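You operate a simulated robot arm through the tools that you are given. There is no shell and no other tool. Be economical: measure what you need, move in short steps, check, and stop when the job is done.

You are at the controls of a simulated robot arm. One attempt, no reset.

## Task
Take the food tub from the worktop and leave it on the green notebook.

The check looks at the end state, three seconds after you hand in, the way a careful person would. Anything else that was tipped, shoved, dropped, spilled or broken makes it a failure.

## Robot
A 7-joint arm with a two-finger parallel gripper, fixed in place. Base frame: the origin is at the foot of the arm, x ahead of it, y to its left, z up; the work surface is at about z = 0. Lengths are in mm, angles in rad, forces in N, time in s.
With the tool pointing down near the work surface it reaches from about 240 to 620 mm from the base axis. Its first joint turns from -1.152 to 1.152 rad. Payload 2.6 kg.
The tool frame sits at the grasp point between the pads (the TCP): z along the fingers, y along the line on which they close. The tips reach 30 mm beyond it. Largest opening 94 mm; finger width 28, thickness 10; the body of the gripper, 50 by 96 mm, starts 55 mm behind the TCP.
Orientation is that of the tool frame in the base frame, as a unit quaternion [x, y, z, w]. With the fingers straight down and closing along the base's y, the tool's x points along the base's -x, its y along +y and its z along -z.

## Interface
- The arm moves only by the tool drive_tool. Its argument "commands" is text: rows parted by semicolons, each of 6 numbers parted by spaces: the shift along the base's x, y, z in units of 50 mm (1.0 is 50 mm), then the turn, a rotation vector about the base's x, y, z in units of 5 degrees (1.0 is 5 degrees). In form: dx dy dz ax ay az; .... A call has 1 to 12 rows; each row shifts and turns the commanded pose from where the row before left it. "claw" is the closure, from 0 (fully open) to 1 (shut), set as the call begins (left out, the last holds). A call with a number of a shift or a turn outside -1 to 1 is refused whole. Rows are played at 5 a second. More than 50 mm and 0.15 rad between two rows, or a gripper value outside its range, and nothing of the call is played. A pose out of reach is approached as far as the arm can. The call stops where the force on the tool passes 40 N (or 10 N more than at its start, if that is more) or the arm is blocked; 0.2 s more then pass. The fingers move at their own pace (about 72 mm/s each) and stop on an object; they squeeze with about 23 N. The grip force told is the motor's: it shows also when the fingers shut on nothing. Time passes only in rows, and 0.2 s behind the last, so rows that do not move let the fingers close. It gives the time, the measured TCP pose, the force on the tool (base axes), the opening and the grip force at its end, in the units of the frame above (readings bear some noise), and new pictures: "pictures" is both (left out), scene, wrist or none.
- Cameras (640 x 400 px; columns grow to the right, rows downward): "scene" is fixed at [33.1, 443.4, 545.3]; the picture's right is [-0.73, -0.69, 0.00], its down [-0.50, 0.53, -0.68] and it looks along [0.47, -0.49, -0.73] (base axes); focal length 341 px, centre (320, 200). "wrist" rides on the gripper at [-37, 0, -58] in the tool frame; the picture's right is [0.00, -1.00, 0.00], its down [0.97, 0.00, -0.24] and it looks along [0.24, 0.00, 0.97] (tool axes); focal length 218 px, centre (320, 200). There is no depth. A picture from a camera that has moved, and an enlarged one, comes with that camera's place and axes in the base frame and with its lens.
- zoom(camera, box): a new picture of the part [left, top, right, bottom] of that camera's present view, enlarged. The clock stands still meanwhile.
- sign_off(): hands the job in; it is judged then, once.

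Work in short steps. Places have to be worked out from the pictures, the camera data and where the tool is seen: move nearer, look again, correct. Check each grasp and each placing, and mend what went wrong. You have 90 turns and 150 pictures in all, those below and enlarged ones among them. Open the gripper and draw the arm clear of the work before you hand the job in, unless the task says otherwise; then end with one line.

The tools are called after "Emit:" as a command line: name --argument value ..., lists and objects as JSON in quotes. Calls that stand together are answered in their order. drive_tool: Moves the arm, as the interface text tells. Its arguments: {"type":"object","properties":{"commands":{"type":"string"},"claw":{"type":"number"},"pictures":{"type":"string","enum":["both","scene","wrist","none"]}},"required":["commands"]} The other tools are called the same way: zoom (camera, box) takes an enlarged picture of a part of a camera's view; sign_off () hands the job in.

At the start:

```text
clock: 0.0
position: [353.4, 77.1, 186.3]
ee_rot: [0.0, 1.0, 0.0, 0.001]
wrist_force: [0.3, 0.4, -0.5]
opening: 94.0
gripper_force: 0.0
```

scene: 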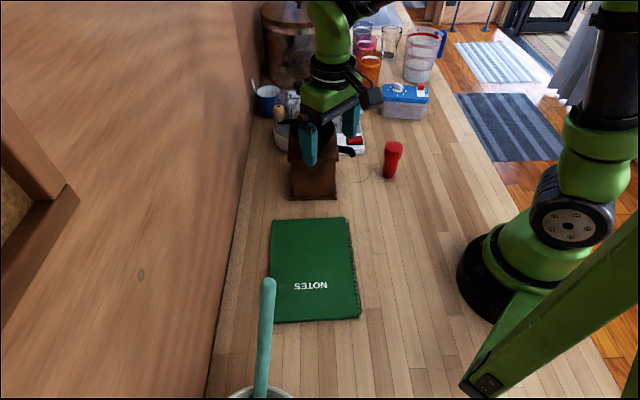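
wrist: 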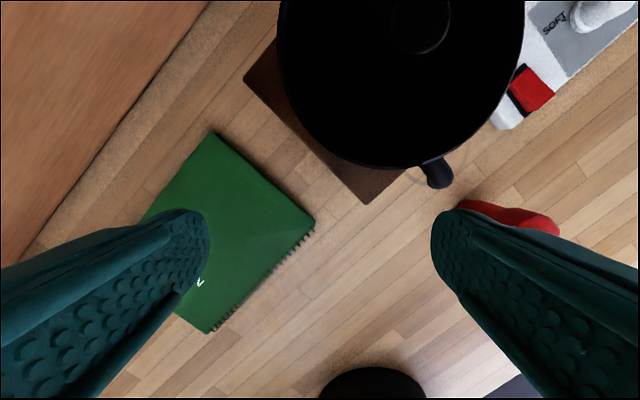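

The blue-lidded box near (405,100) in the scene picture may be the food tub. I'll enlarge it to check.

Emit:
zoom --camera "scene" --box '[240, 0, 480, 210]'

Emit:
zoom --camera "scene" --box '[340, 60, 460, 135]'

```text
1.90 times, centred on (360, 105) of scene
camera zoom: at [33.1, 443.4, 545.3], right [-0.73, -0.69, 0.0], down [-0.5, 0.53, -0.68], along [0.47, -0.49, -0.73], focal length 649 px, centre (244, 381)
```

zoom: 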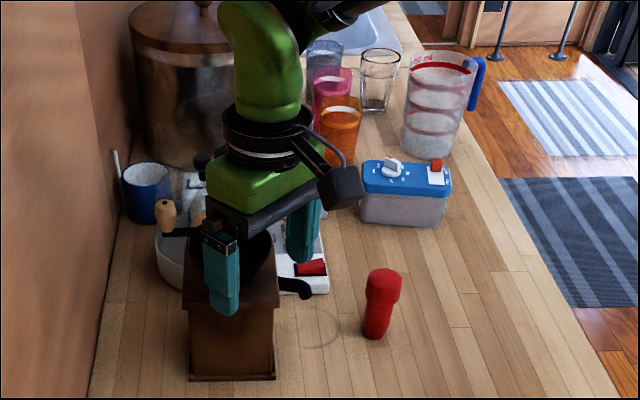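

```text
5.33 times, centred on (400, 98) of scene
camera zoom: at [33.1, 443.4, 545.3], right [-0.73, -0.69, 0.0], down [-0.5, 0.53, -0.68], along [0.47, -0.49, -0.73], focal length 1818 px, centre (-107, 747)
```

zoom: 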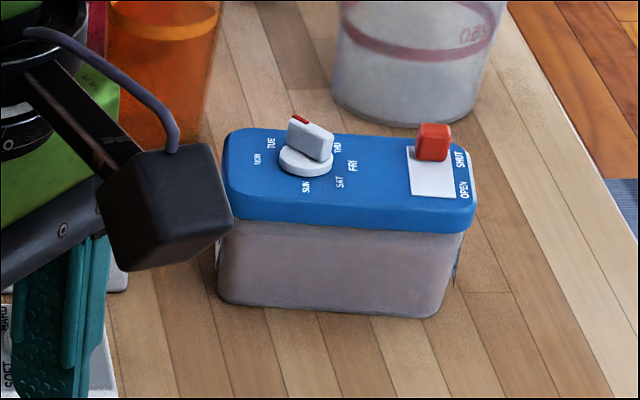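

The tub is the blue-lidded box with a dial and vent on top. I estimate its centre at about (455,-335), with its long axis along (0.81,0.58). I'll rise clear of the grinder, swing over that way and turn the gripper to match.

Emit:
drive_tool --commands "0 0 0.95 0 0 0;0 0 0.95 0 0 0;0 0 0.6 0 0 0;0.1 -0.89 0 0 0 0.89;0.1 -0.89 0 0 0 0.89;0.1 -0.89 0 0 0 0.89;0.1 -0.89 0 0 0 0.89;0.1 -0.89 0 0 0 0.89;0.1 -0.89 0 0 0 0.89;0.1 -0.89 0 0 0 0.89;0.1 -0.89 0 0 0 0.89" --claw 0

```text
clock: 2.4
position: [394.0, -278.6, 311.5]
ee_rot: [-0.307, 0.952, -0.001, 0.0]
wrist_force: [0.1, 0.4, 0.5]
opening: 94.0
gripper_force: 0.1
camera wrist: at [423.4, -255.5, 371.1], right [0.58, -0.81, 0.0], down [-0.79, -0.57, 0.24], along [-0.19, -0.14, -0.97], focal length 218 px, centre (320, 200)
```

scene: 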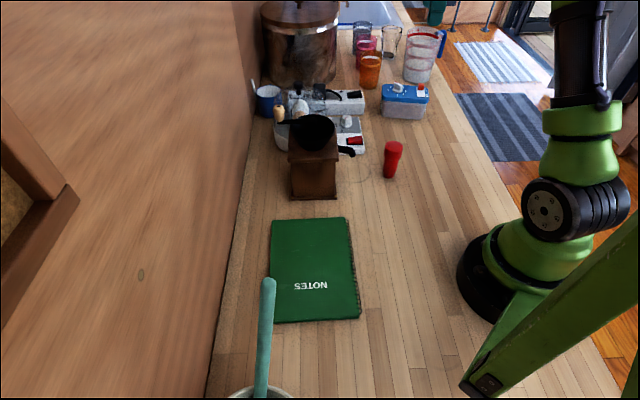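
wrist: 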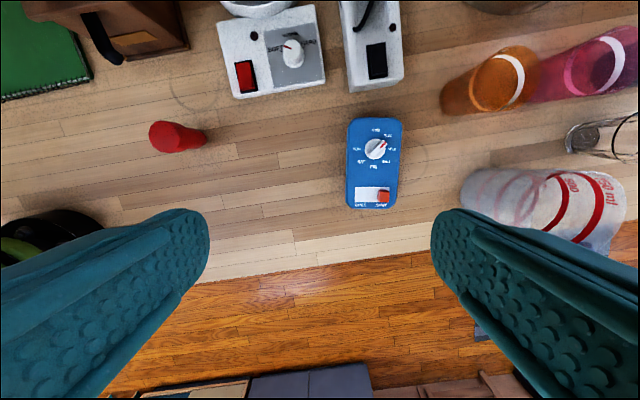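

The lid's centre works out at about (450,-328), roughly 120 by 72 mm, and the jug leaves ample room. I'll move above it and descend partway, correcting the yaw by about -2°.

Emit:
drive_tool --commands "0.56 -0.5 0 0 0 -0.2;0.56 -0.5 0 0 0 -0.2;0 0 -0.9 0 0 0;0 0 -0.9 0 0 0;0 0 0 0 0 0" --pictures "wrist"

```text
clock: 3.6
position: [472.1, -339.6, 230.6]
ee_rot: [-0.289, 0.957, 0.001, 0.0]
wrist_force: [-0.3, 0.6, -0.6]
opening: 94.0
gripper_force: 0.0
out of reach, approached as far as the arm can: row 2, 3, 4
camera wrist: at [502.7, -318.4, 290.7], right [0.55, -0.83, 0.0], down [-0.81, -0.54, 0.24], along [-0.2, -0.13, -0.97], focal length 218 px, centre (320, 200)
```

wrist: 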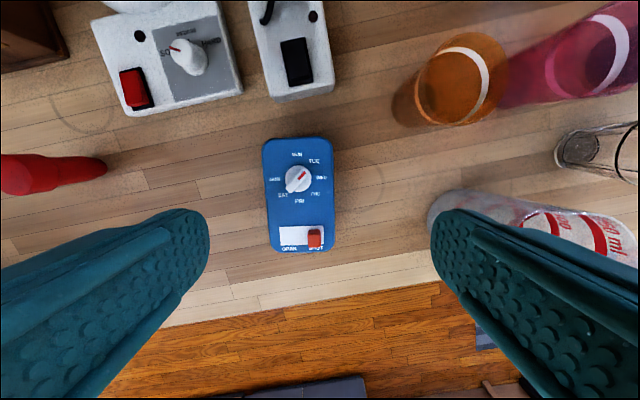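

A fresh fix again puts the lid centre at (450,-327), but the arm reads (472,-340) after the rows flagged as out of reach. I'll hold for a moment and see where it settles.

Emit:
drive_tool --commands "0 0 0 0 0 0;0 0 0 0 0 0.2" --pictures "wrist"

```text
clock: 4.2
position: [472.3, -341.3, 231.3]
ee_rot: [-0.298, 0.955, 0.0, 0.0]
wrist_force: [0.5, 0.0, 0.4]
opening: 93.7
gripper_force: 0.0
camera wrist: at [502.5, -318.0, 290.9], right [0.57, -0.82, 0.0], down [-0.8, -0.55, 0.24], along [-0.2, -0.14, -0.97], focal length 218 px, centre (320, 200)
```

wrist: 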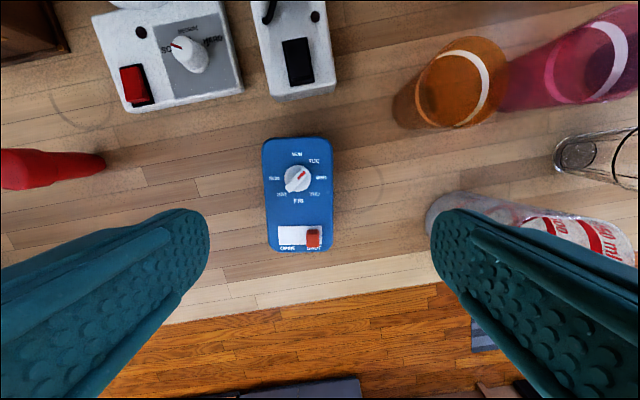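

It has settled at (472,-341,231), so I'll correct from that reading by (-22,+13), trim the yaw slightly and drop part of the way.

Emit:
drive_tool --commands "-0.44 0.26 0 0 0 0.15;0 0 -0.6 0 0 0;0 0 -0.7 0 0 0;0 0 0 0 0 0"

```text
clock: 5.2
position: [483.4, -352.2, 181.1]
ee_rot: [-0.304, 0.953, 0.001, -0.001]
wrist_force: [0.6, 0.2, 0.0]
opening: 94.0
gripper_force: 0.0
out of reach, approached as far as the arm can: row 1, 2, 3
camera wrist: at [513.4, -329.5, 240.6], right [0.58, -0.82, 0.0], down [-0.79, -0.56, 0.24], along [-0.2, -0.14, -0.97], focal length 218 px, centre (320, 200)
```

scene: 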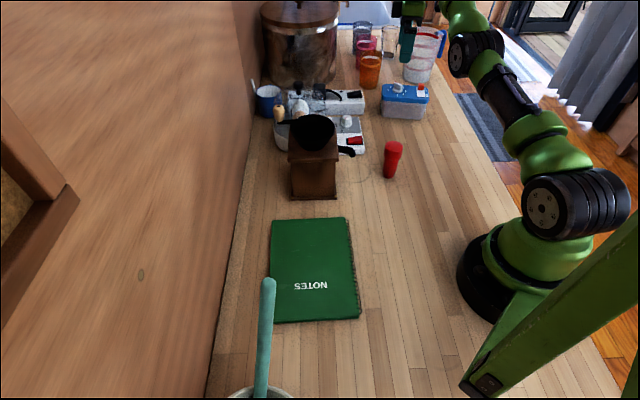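
wrist: 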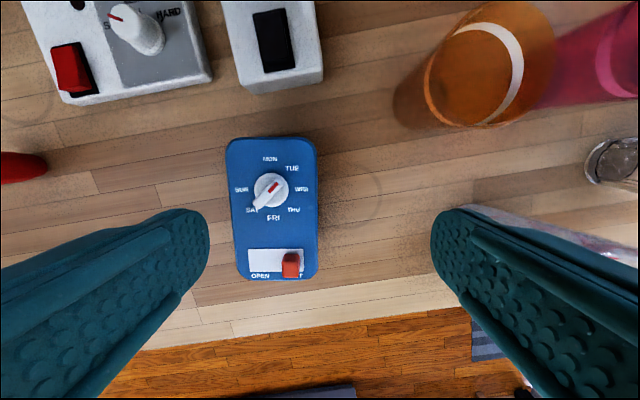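

Descending pushed the arm outward, and the elbow looks swung aside, so a joint is probably at its limit. I'll rise and draw inward to get back to a well-conditioned posture, watching the readings.

Emit:
drive_tool --commands "0 0 0.8 0 0 0;-0.6 0.5 0 0 0 0;-0.6 0.5 0 0 0 0;-0.6 0.5 0 0 0 0;0 0 0 0 0 0" --pictures "scene"

```text
clock: 6.4
position: [393.7, -265.9, 209.7]
ee_rot: [-0.304, 0.953, -0.001, 0.0]
wrist_force: [-0.4, 0.5, -0.6]
opening: 94.1
gripper_force: 0.1
out of reach, approached as far as the arm can: row 1
```

scene: 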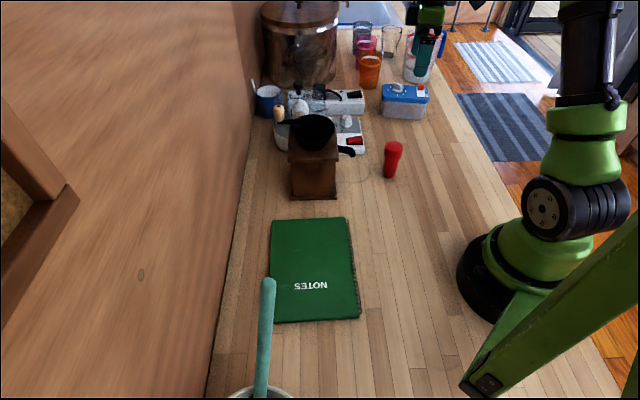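

Here the arm follows normally, at (394,-266,210). I'll go lower first, with the tips still well above the lid, and then move outward in small steps.

Emit:
drive_tool --commands "0 0 -0.6 0 0 0;0 0 -0.5 0 0 0;0.3 -0.3 0 0 0 0;0.3 -0.3 0 0 0 0;0 0 0 0 0 0"

```text
clock: 7.6
position: [423.3, -296.2, 154.5]
ee_rot: [-0.304, 0.953, -0.001, 0.0]
wrist_force: [-0.4, -1.0, -0.7]
opening: 94.1
gripper_force: 0.0
camera wrist: at [453.2, -273.3, 213.9], right [0.58, -0.82, 0.0], down [-0.79, -0.56, 0.24], along [-0.2, -0.14, -0.97], focal length 218 px, centre (320, 200)
```

scene: 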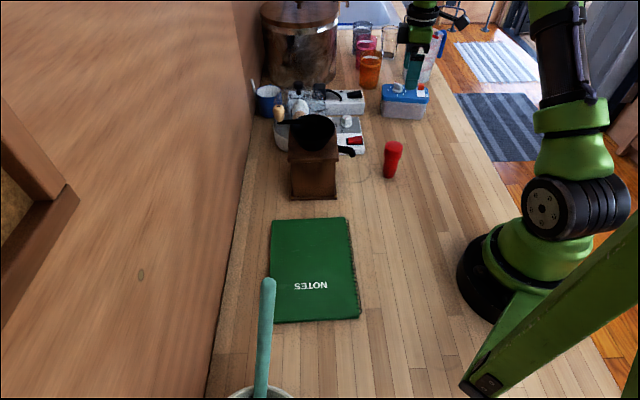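
wrist: 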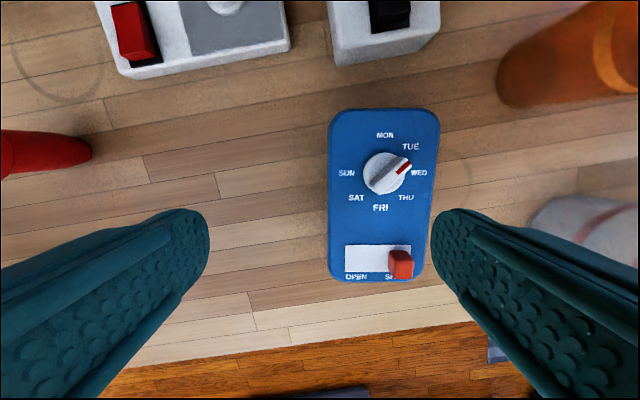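

Reached, and the new fix gives the centre at (451,-326). I'll move the rest of the way horizontally.

Emit:
drive_tool --commands "0.27 -0.3 0 0 0 0;0.27 -0.3 0 0 0 0;0 0 0 0 0 0" --pictures "wrist"

```text
clock: 8.4
position: [449.9, -325.8, 154.9]
ee_rot: [-0.304, 0.953, 0.0, 0.0]
wrist_force: [0.4, -0.3, 0.5]
opening: 94.0
gripper_force: 0.0
camera wrist: at [479.8, -302.8, 213.6], right [0.58, -0.82, 0.0], down [-0.79, -0.56, 0.24], along [-0.2, -0.14, -0.97], focal length 218 px, centre (320, 200)
```

wrist: 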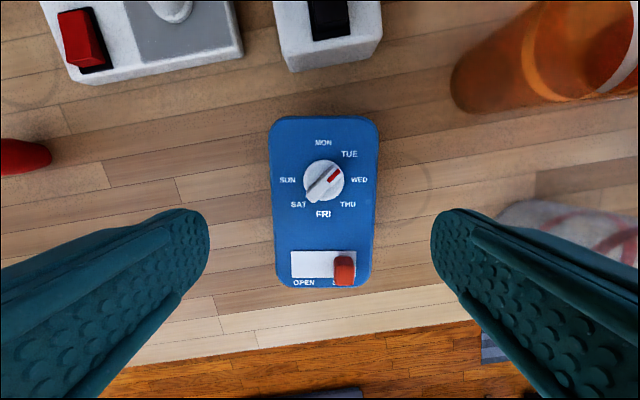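

The tub is centred and aligned between the fingers. I'll nudge 2 mm and descend, stopping partway to check that the reach holds.

Emit:
drive_tool --commands "0.03 -0.04 -0.5 0 0 0;0 0 -0.5 0 0 0;0 0 0 0 0 0"

```text
clock: 9.2
position: [450.7, -328.8, 104.0]
ee_rot: [-0.304, 0.953, 0.0, 0.0]
wrist_force: [-0.1, -0.6, 0.8]
opening: 93.9
gripper_force: 0.1
camera wrist: at [481.0, -304.9, 163.6], right [0.58, -0.82, 0.0], down [-0.79, -0.56, 0.24], along [-0.2, -0.14, -0.97], focal length 218 px, centre (320, 200)
```

scene: 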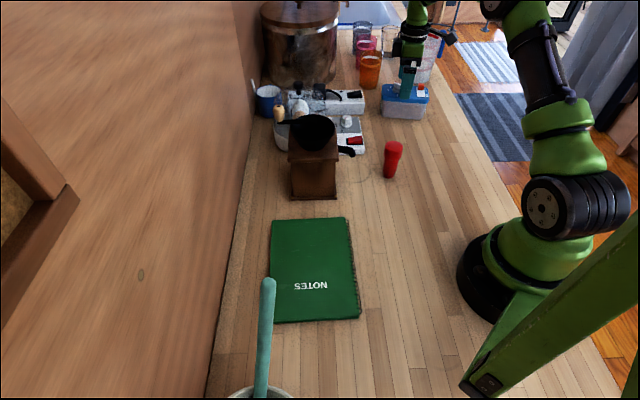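
wrist: 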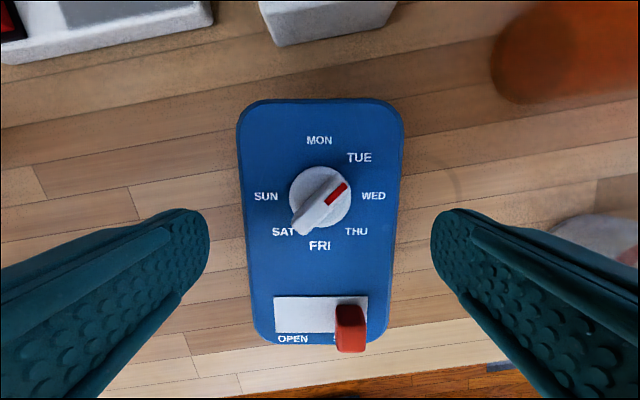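

Alignment still holds, with clear gaps on both sides. I'll go down to a TCP height of about 46.

Emit:
drive_tool --commands "0 0 -0.4 0 0 0;0 0 -0.4 0 0 0;0 0 -0.36 0 0 0;0 0 0 0 0 0"

```text
clock: 10.2
position: [450.2, -328.0, 45.6]
ee_rot: [-0.304, 0.953, 0.0, -0.001]
wrist_force: [-0.1, -0.3, 0.0]
opening: 94.0
gripper_force: 0.1
camera wrist: at [481.1, -304.9, 105.5], right [0.58, -0.82, 0.0], down [-0.79, -0.56, 0.24], along [-0.2, -0.14, -0.97], focal length 218 px, centre (320, 200)
```

scene: 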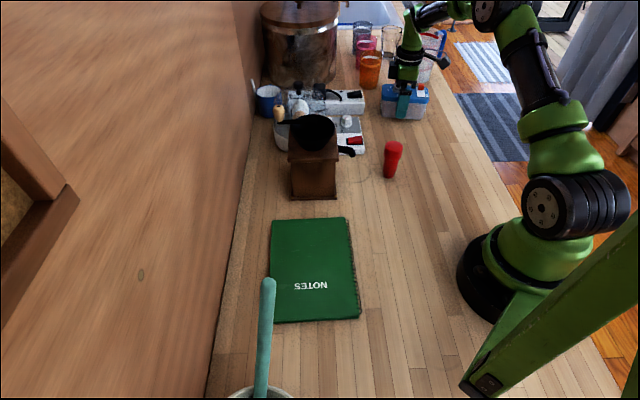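
wrist: 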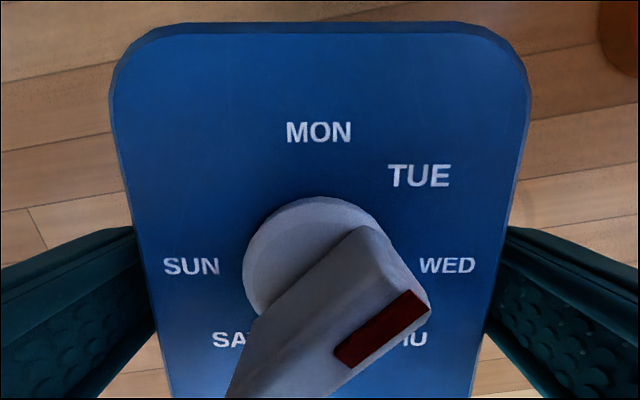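

The fingers straddle the tub evenly. I'll close the gripper and wait.

Emit:
drive_tool --commands "0 0 0 0 0 0;0 0 0 0 0 0;0 0 0 0 0 0;0 0 0 0 0 0" --claw 1 --pictures "none"

```text
clock: 11.2
position: [451.7, -327.1, 45.6]
ee_rot: [-0.304, 0.953, 0.0, 0.0]
wrist_force: [-0.1, 0.9, -0.3]
opening: 76.2
gripper_force: 22.5
```

The fingers stopped on the tub at 76 mm with full grip force. I'll lift a little and check that the whole tub comes up.

Emit:
drive_tool --commands "0 0 0.2 0 0 0;0 0 0.3 0 0 0;0 0 0.4 0 0 0;0 0 0 0 0 0"

Emit:
zoom --camera "scene" --box '[340, 30, 460, 135]'

```text
clock: 12.2
position: [451.5, -328.3, 91.7]
ee_rot: [-0.303, 0.953, 0.0, 0.0]
wrist_force: [0.7, 0.6, -3.7]
opening: 76.2
gripper_force: 23.6
camera wrist: at [481.3, -305.2, 151.1], right [0.58, -0.82, 0.0], down [-0.79, -0.56, 0.24], along [-0.2, -0.14, -0.97], focal length 218 px, centre (320, 200)
```

scene: 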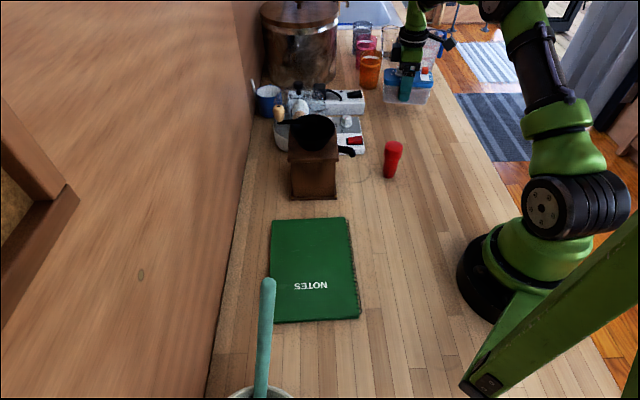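
wrist: 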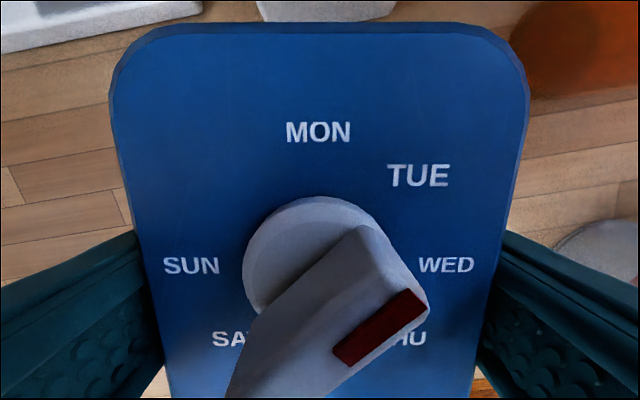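

```text
3.81 times, centred on (400, 82) of scene
camera zoom: at [33.1, 443.4, 545.3], right [-0.73, -0.69, 0.0], down [-0.5, 0.53, -0.68], along [0.47, -0.49, -0.73], focal length 1299 px, centre (15, 648)
```

zoom: 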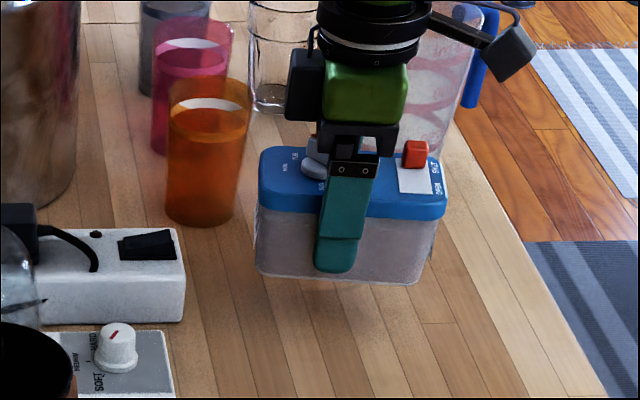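

The tub came up whole and level. I'll draw it inward while rising, then go high enough to pass over the grinder.

Emit:
drive_tool --commands "-0.6 0.5 0.5 0 0 0;-0.6 0.5 0.5 0 0 0;-0.6 0.5 0.6 0 0 0;-0.6 0.5 0.6 0 0 0;0 0 0.8 0 0 0;0 0 0.8 0 0 0;0 0 0.6 0 0 0;0 0 0 0 0 0"

```text
clock: 14.0
position: [330.3, -228.0, 311.0]
ee_rot: [-0.304, 0.953, 0.0, 0.0]
wrist_force: [0.5, 0.0, -4.2]
opening: 76.4
gripper_force: 23.1
camera wrist: at [360.2, -205.7, 370.9], right [0.58, -0.82, 0.0], down [-0.79, -0.56, 0.24], along [-0.2, -0.14, -0.97], focal length 218 px, centre (320, 200)
```

scene: 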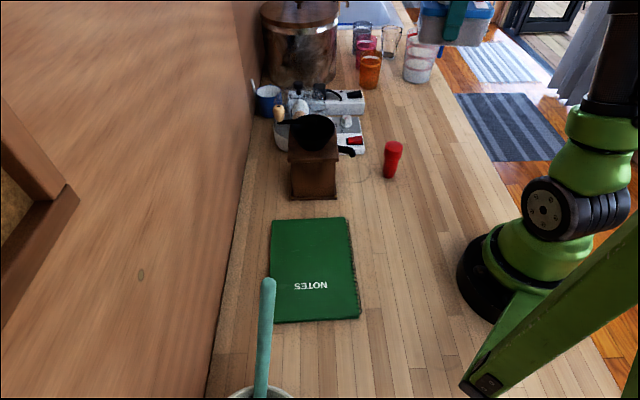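
wrist: 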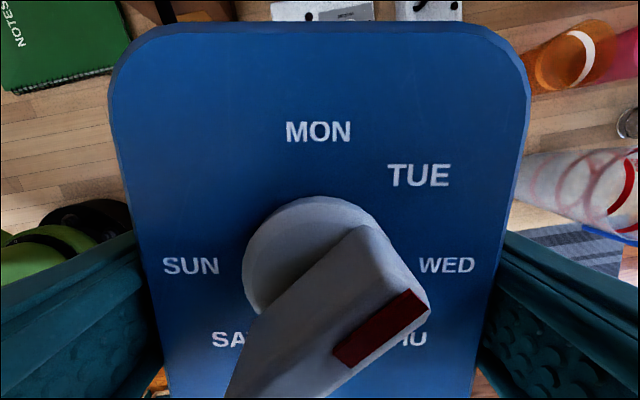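

Held firmly at z=311. I'll swing toward the notebook over the near side of the grinder, first half of the way.

Emit:
drive_tool --commands "-0.1 0.95 0 0 0 0.2;-0.1 0.95 0 0 0 0.2;-0.1 0.95 0 0 0 0.2;-0.1 0.95 0 0 0 0.2;-0.1 0.95 0 0 0 0.2;0 0 0 0 0 0" --pictures "scene"

```text
clock: 15.4
position: [305.5, 9.7, 309.8]
ee_rot: [-0.345, 0.938, 0.0, 0.001]
wrist_force: [-0.5, 0.5, -4.4]
opening: 76.6
gripper_force: 23.4
```

scene: 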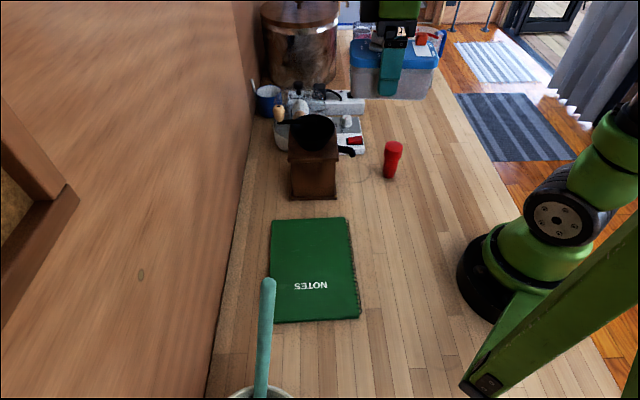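

The way is clear. I'll go on to above the notebook at about (283,203), which stays clear of the spoon handle.

Emit:
drive_tool --commands "-0.11 0.96 0 0 0 0.2;-0.11 0.96 0 0 0 0.2;-0.11 0.96 0 0 0 0.2;-0.11 0.96 0 0 0 0.2;0 0 0 0 0 0"

```text
clock: 16.6
position: [284.9, 200.6, 310.6]
ee_rot: [-0.378, 0.926, 0.0, 0.0]
wrist_force: [-0.9, -0.4, -4.3]
opening: 76.6
gripper_force: 23.1
camera wrist: at [310.5, 227.9, 370.2], right [0.7, -0.71, 0.0], down [-0.69, -0.68, 0.24], along [-0.17, -0.17, -0.97], focal length 218 px, centre (320, 200)
```

scene: 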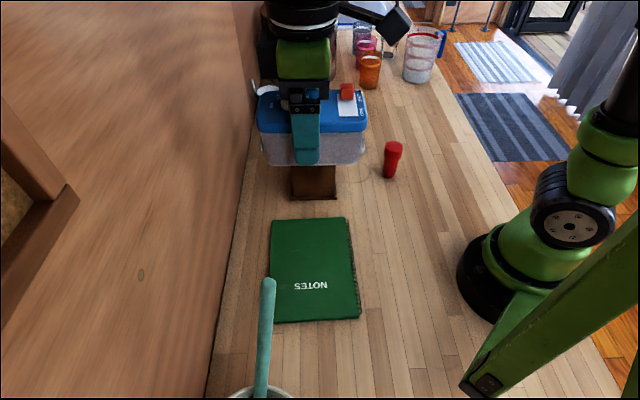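
wrist: 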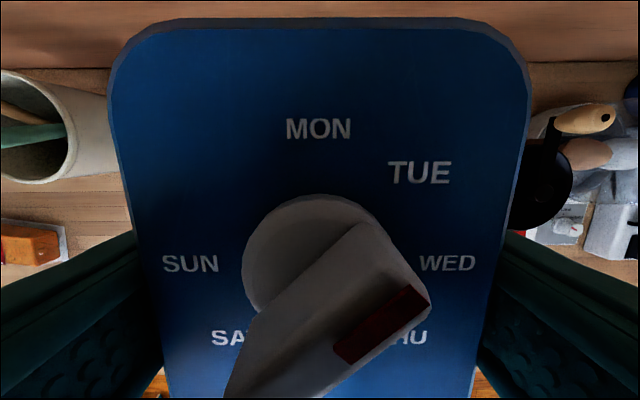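

It's over the notebook, with the grinder and the crock about 100 mm to either side. I'll lower partway and check.

Emit:
drive_tool --commands "0 0 -0.8 0 0 0;0 0 -0.8 0 0 0;0 0 -0.8 0 0 0;0 0 -0.8 0 0 0;0 0 0 0 0 0"

```text
clock: 17.8
position: [284.2, 201.1, 151.4]
ee_rot: [-0.378, 0.926, 0.0, 0.0]
wrist_force: [0.7, 0.3, -4.6]
opening: 76.1
gripper_force: 23.0
camera wrist: at [310.3, 227.5, 210.3], right [0.7, -0.71, 0.0], down [-0.69, -0.68, 0.24], along [-0.17, -0.17, -0.97], focal length 218 px, centre (320, 200)
```

scene: 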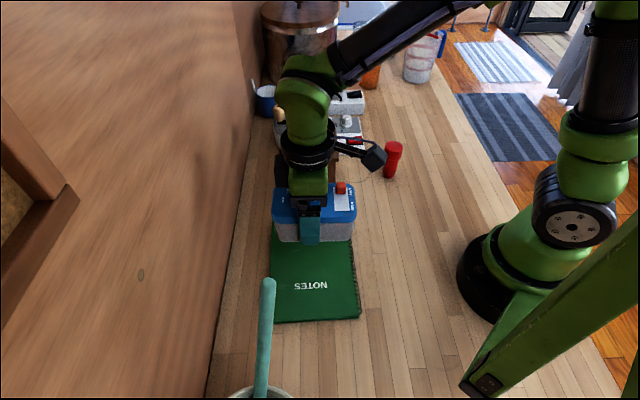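
wrist: 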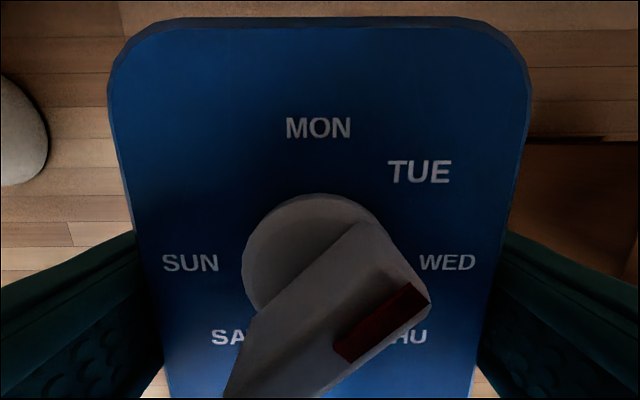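

All good. The tub's bottom is about 105 mm above the surface, so I'll lower it further to about 25 mm and look.

Emit:
drive_tool --commands "0 0 -0.6 0 0 0;0 0 -0.5 0 0 0;0 0 -0.5 0 0 0;0 0 0 0 0 0"

Emit:
zoom --camera "scene" --box '[230, 150, 390, 330]'

```text
clock: 18.8
position: [284.7, 200.4, 69.5]
ee_rot: [-0.377, 0.926, -0.001, 0.0]
wrist_force: [0.2, -0.3, -4.1]
opening: 76.3
gripper_force: 23.2
camera wrist: at [310.0, 228.2, 130.1], right [0.7, -0.71, 0.0], down [-0.69, -0.68, 0.24], along [-0.17, -0.17, -0.97], focal length 218 px, centre (320, 200)
```

scene: 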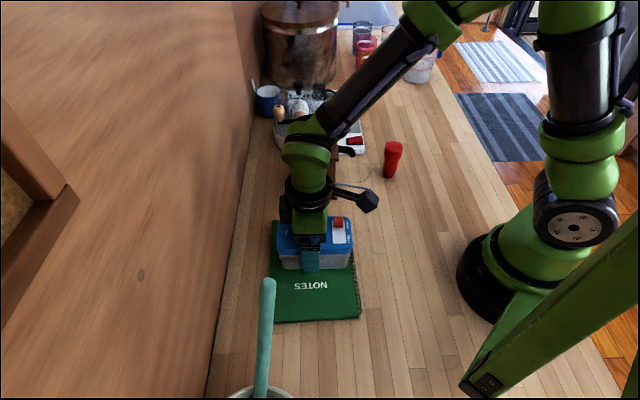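
wrist: 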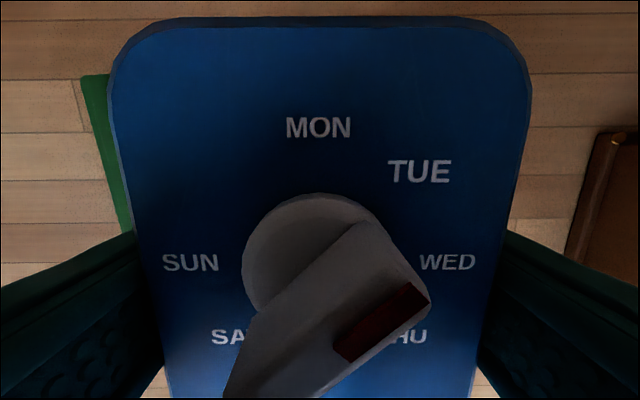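

```text
2.22 times, centred on (310, 240) of scene
camera zoom: at [33.1, 443.4, 545.3], right [-0.73, -0.69, 0.0], down [-0.5, 0.53, -0.68], along [0.47, -0.49, -0.73], focal length 758 px, centre (342, 111)
```

zoom: 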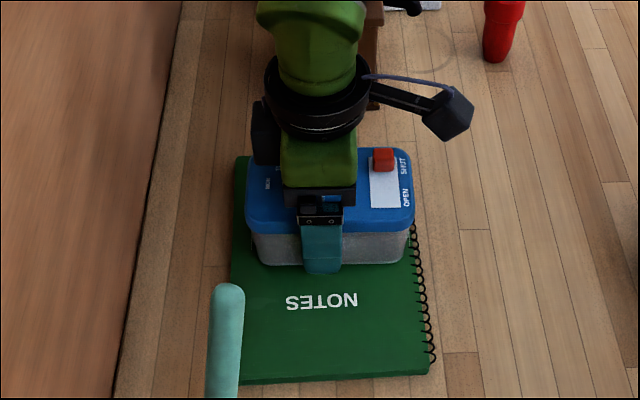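

The tub sits inside the notebook outline but about 25 mm toward the grinder end. I'll shift it by (-10,+18), then lower slowly to contact.

Emit:
drive_tool --commands "-0.2 0.36 0 0 0 0;0 0 -0.1 0 0 0;0 0 -0.1 0 0 0;0 0 0 0 0 0" --pictures "none"

Emit:
zoom --camera "scene" --box '[230, 180, 390, 330]'

```text
clock: 19.8
position: [273.3, 219.1, 61.7]
ee_rot: [-0.378, 0.926, 0.0, 0.0]
wrist_force: [0.7, 0.1, -4.2]
opening: 76.4
gripper_force: 23.6
```

```text
2.67 times, centred on (310, 255) of scene
camera zoom: at [33.1, 443.4, 545.3], right [-0.73, -0.69, 0.0], down [-0.5, 0.53, -0.68], along [0.47, -0.49, -0.73], focal length 909 px, centre (347, 53)
```

zoom: 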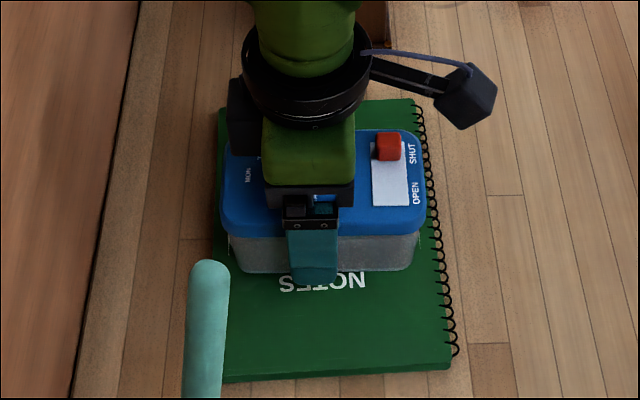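

It's well placed over the notebook. I'll lower in small steps and watch the vertical force for contact.

Emit:
drive_tool --commands "0 0 -0.04 0 0 0;0 0 -0.04 0 0 0;0 0 0 0 0 0" --pictures "none"

Emit:
drive_tool --commands "0 0 -0.04 0 0 0;0 0 -0.03 0 0 0;0 0 0 0 0 0" --pictures "none"

```text
clock: 20.6
position: [274.7, 219.5, 57.5]
ee_rot: [-0.378, 0.926, 0.001, 0.001]
wrist_force: [-4.8, -2.8, 22.5]
opening: 76.5
gripper_force: 23.2
```

```text
clock: 21.4
position: [274.9, 219.9, 54.3]
ee_rot: [-0.378, 0.926, 0.001, 0.002]
wrist_force: [4.9, 4.5, 22.0]
opening: 76.6
gripper_force: 23.6
```

Contact came at about z=58 and it's pressing with some 22 N. I'll ease up slightly and look before releasing.

Emit:
drive_tool --commands "0 0 0.02 0 0 0;0 0 0 0 0 0"

Emit:
zoom --camera "scene" --box '[230, 180, 390, 330]'

```text
clock: 22.0
position: [273.0, 219.1, 53.6]
ee_rot: [-0.378, 0.926, 0.0, 0.0]
wrist_force: [3.6, 2.8, 7.7]
opening: 76.1
gripper_force: 23.2
camera wrist: at [300.0, 246.6, 113.7], right [0.7, -0.71, 0.0], down [-0.69, -0.68, 0.24], along [-0.17, -0.17, -0.97], focal length 218 px, centre (320, 200)
```

scene: 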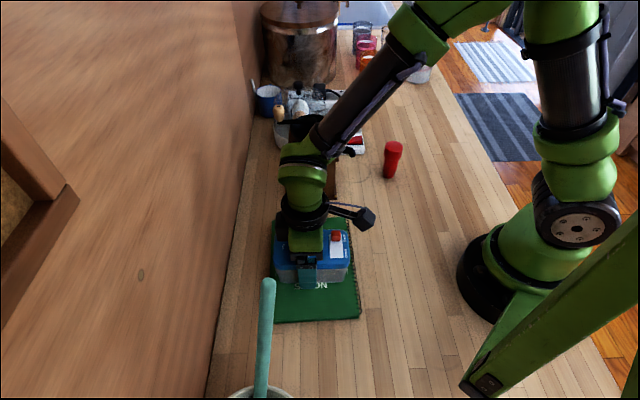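
wrist: 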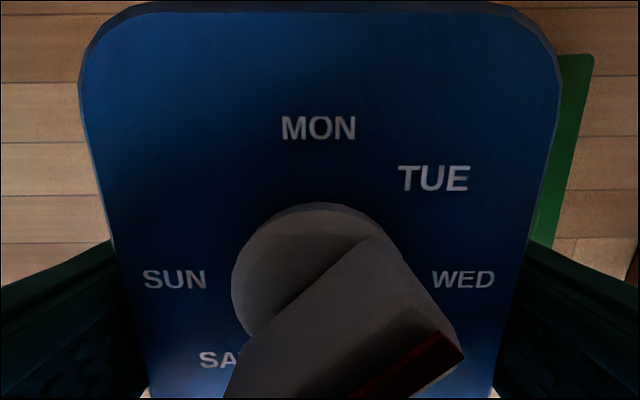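

```text
2.67 times, centred on (310, 255) of scene
camera zoom: at [33.1, 443.4, 545.3], right [-0.73, -0.69, 0.0], down [-0.5, 0.53, -0.68], along [0.47, -0.49, -0.73], focal length 909 px, centre (347, 53)
```

zoom: 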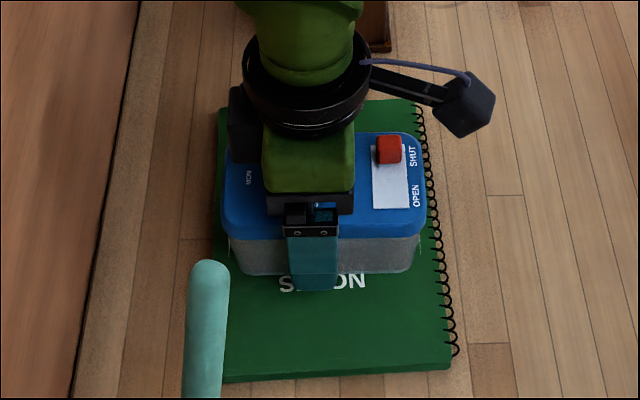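

The tub rests on the notebook, inside its edges. I'll open the gripper.

Emit:
drive_tool --commands "0 0 0 0 0 0;0 0 0 0 0 0;0 0 0 0 0 0" --claw 0 --pictures "wrist"

```text
clock: 22.8
position: [274.9, 219.0, 54.6]
ee_rot: [-0.378, 0.926, 0.0, 0.0]
wrist_force: [-0.4, -0.4, -0.2]
opening: 93.9
gripper_force: 0.0
camera wrist: at [300.0, 246.7, 113.9], right [0.7, -0.71, 0.0], down [-0.69, -0.68, 0.24], along [-0.17, -0.17, -0.97], focal length 218 px, centre (320, 200)
```

wrist: 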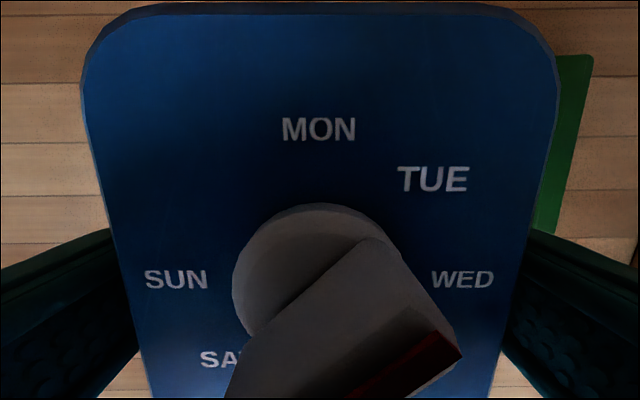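

Released with clearance on both sides. I'll rise straight up, then swing back away from the work at height.

Emit:
drive_tool --commands "0 0 0.3 0 0 0;0 0 0.5 0 0 0;0 0 0.8 0 0 0;0 0 0.9 0 0 0;0 0 0.9 0 0 0;0 0 0.9 0 0 0;0 0 0.9 0 0 0;0.1 -0.9 0 0 0 0;0.1 -0.9 0 0 0 0;0.1 -0.9 0 0 0 0;0.1 -0.9 0 0 0 0;0 0 0 0 0 0"

Emit:
zoom --camera "scene" --box '[230, 180, 390, 330]'

```text
clock: 25.4
position: [294.6, 39.1, 315.7]
ee_rot: [-0.378, 0.926, 0.0, 0.0]
wrist_force: [-0.7, -0.5, -0.1]
opening: 93.8
gripper_force: 0.1
camera wrist: at [320.5, 66.1, 375.4], right [0.7, -0.71, 0.0], down [-0.69, -0.68, 0.24], along [-0.17, -0.17, -0.97], focal length 218 px, centre (320, 200)
```

scene: 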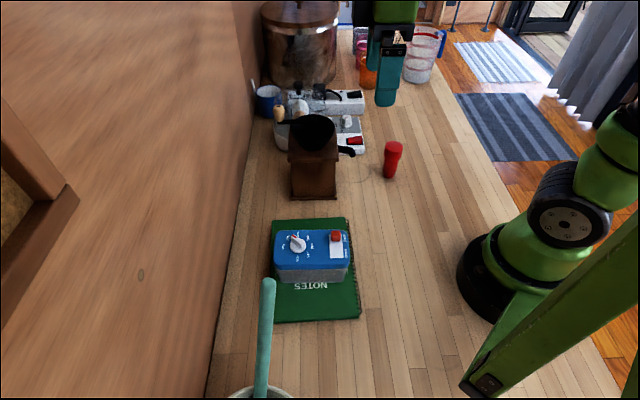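
wrist: 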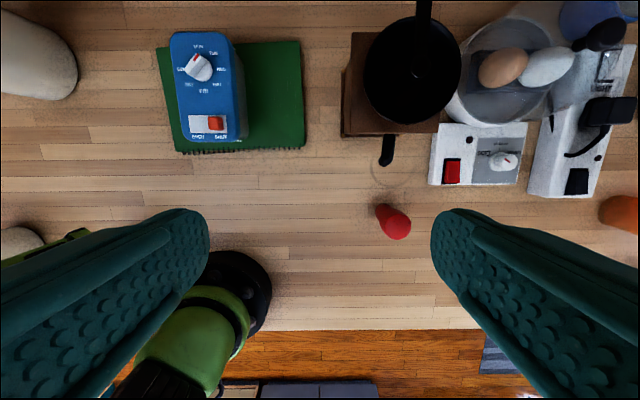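

```text
2.67 times, centred on (310, 255) of scene
camera zoom: at [33.1, 443.4, 545.3], right [-0.73, -0.69, 0.0], down [-0.5, 0.53, -0.68], along [0.47, -0.49, -0.73], focal length 909 px, centre (347, 53)
```

zoom: 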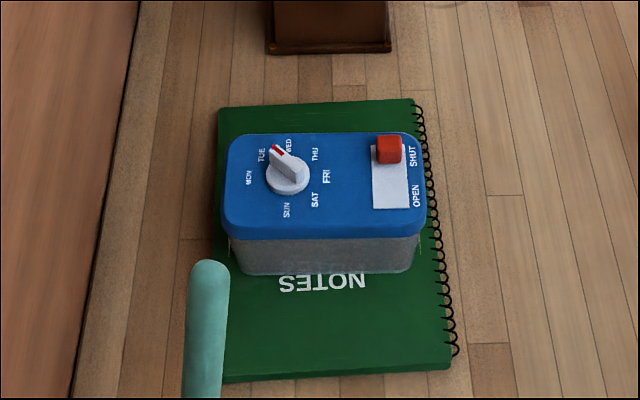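

The tub stands flat on the notebook with its lid on and the dial and vent as they were. Nothing else has moved and the arm is clear, so I'm handing in.

Emit:
sign_off

```text
The job is handed in.
```

The food tub is on the green notebook, standing flat and inside its edges; the gripper is open, the arm is clear, and the last pictures show nothing else moved.
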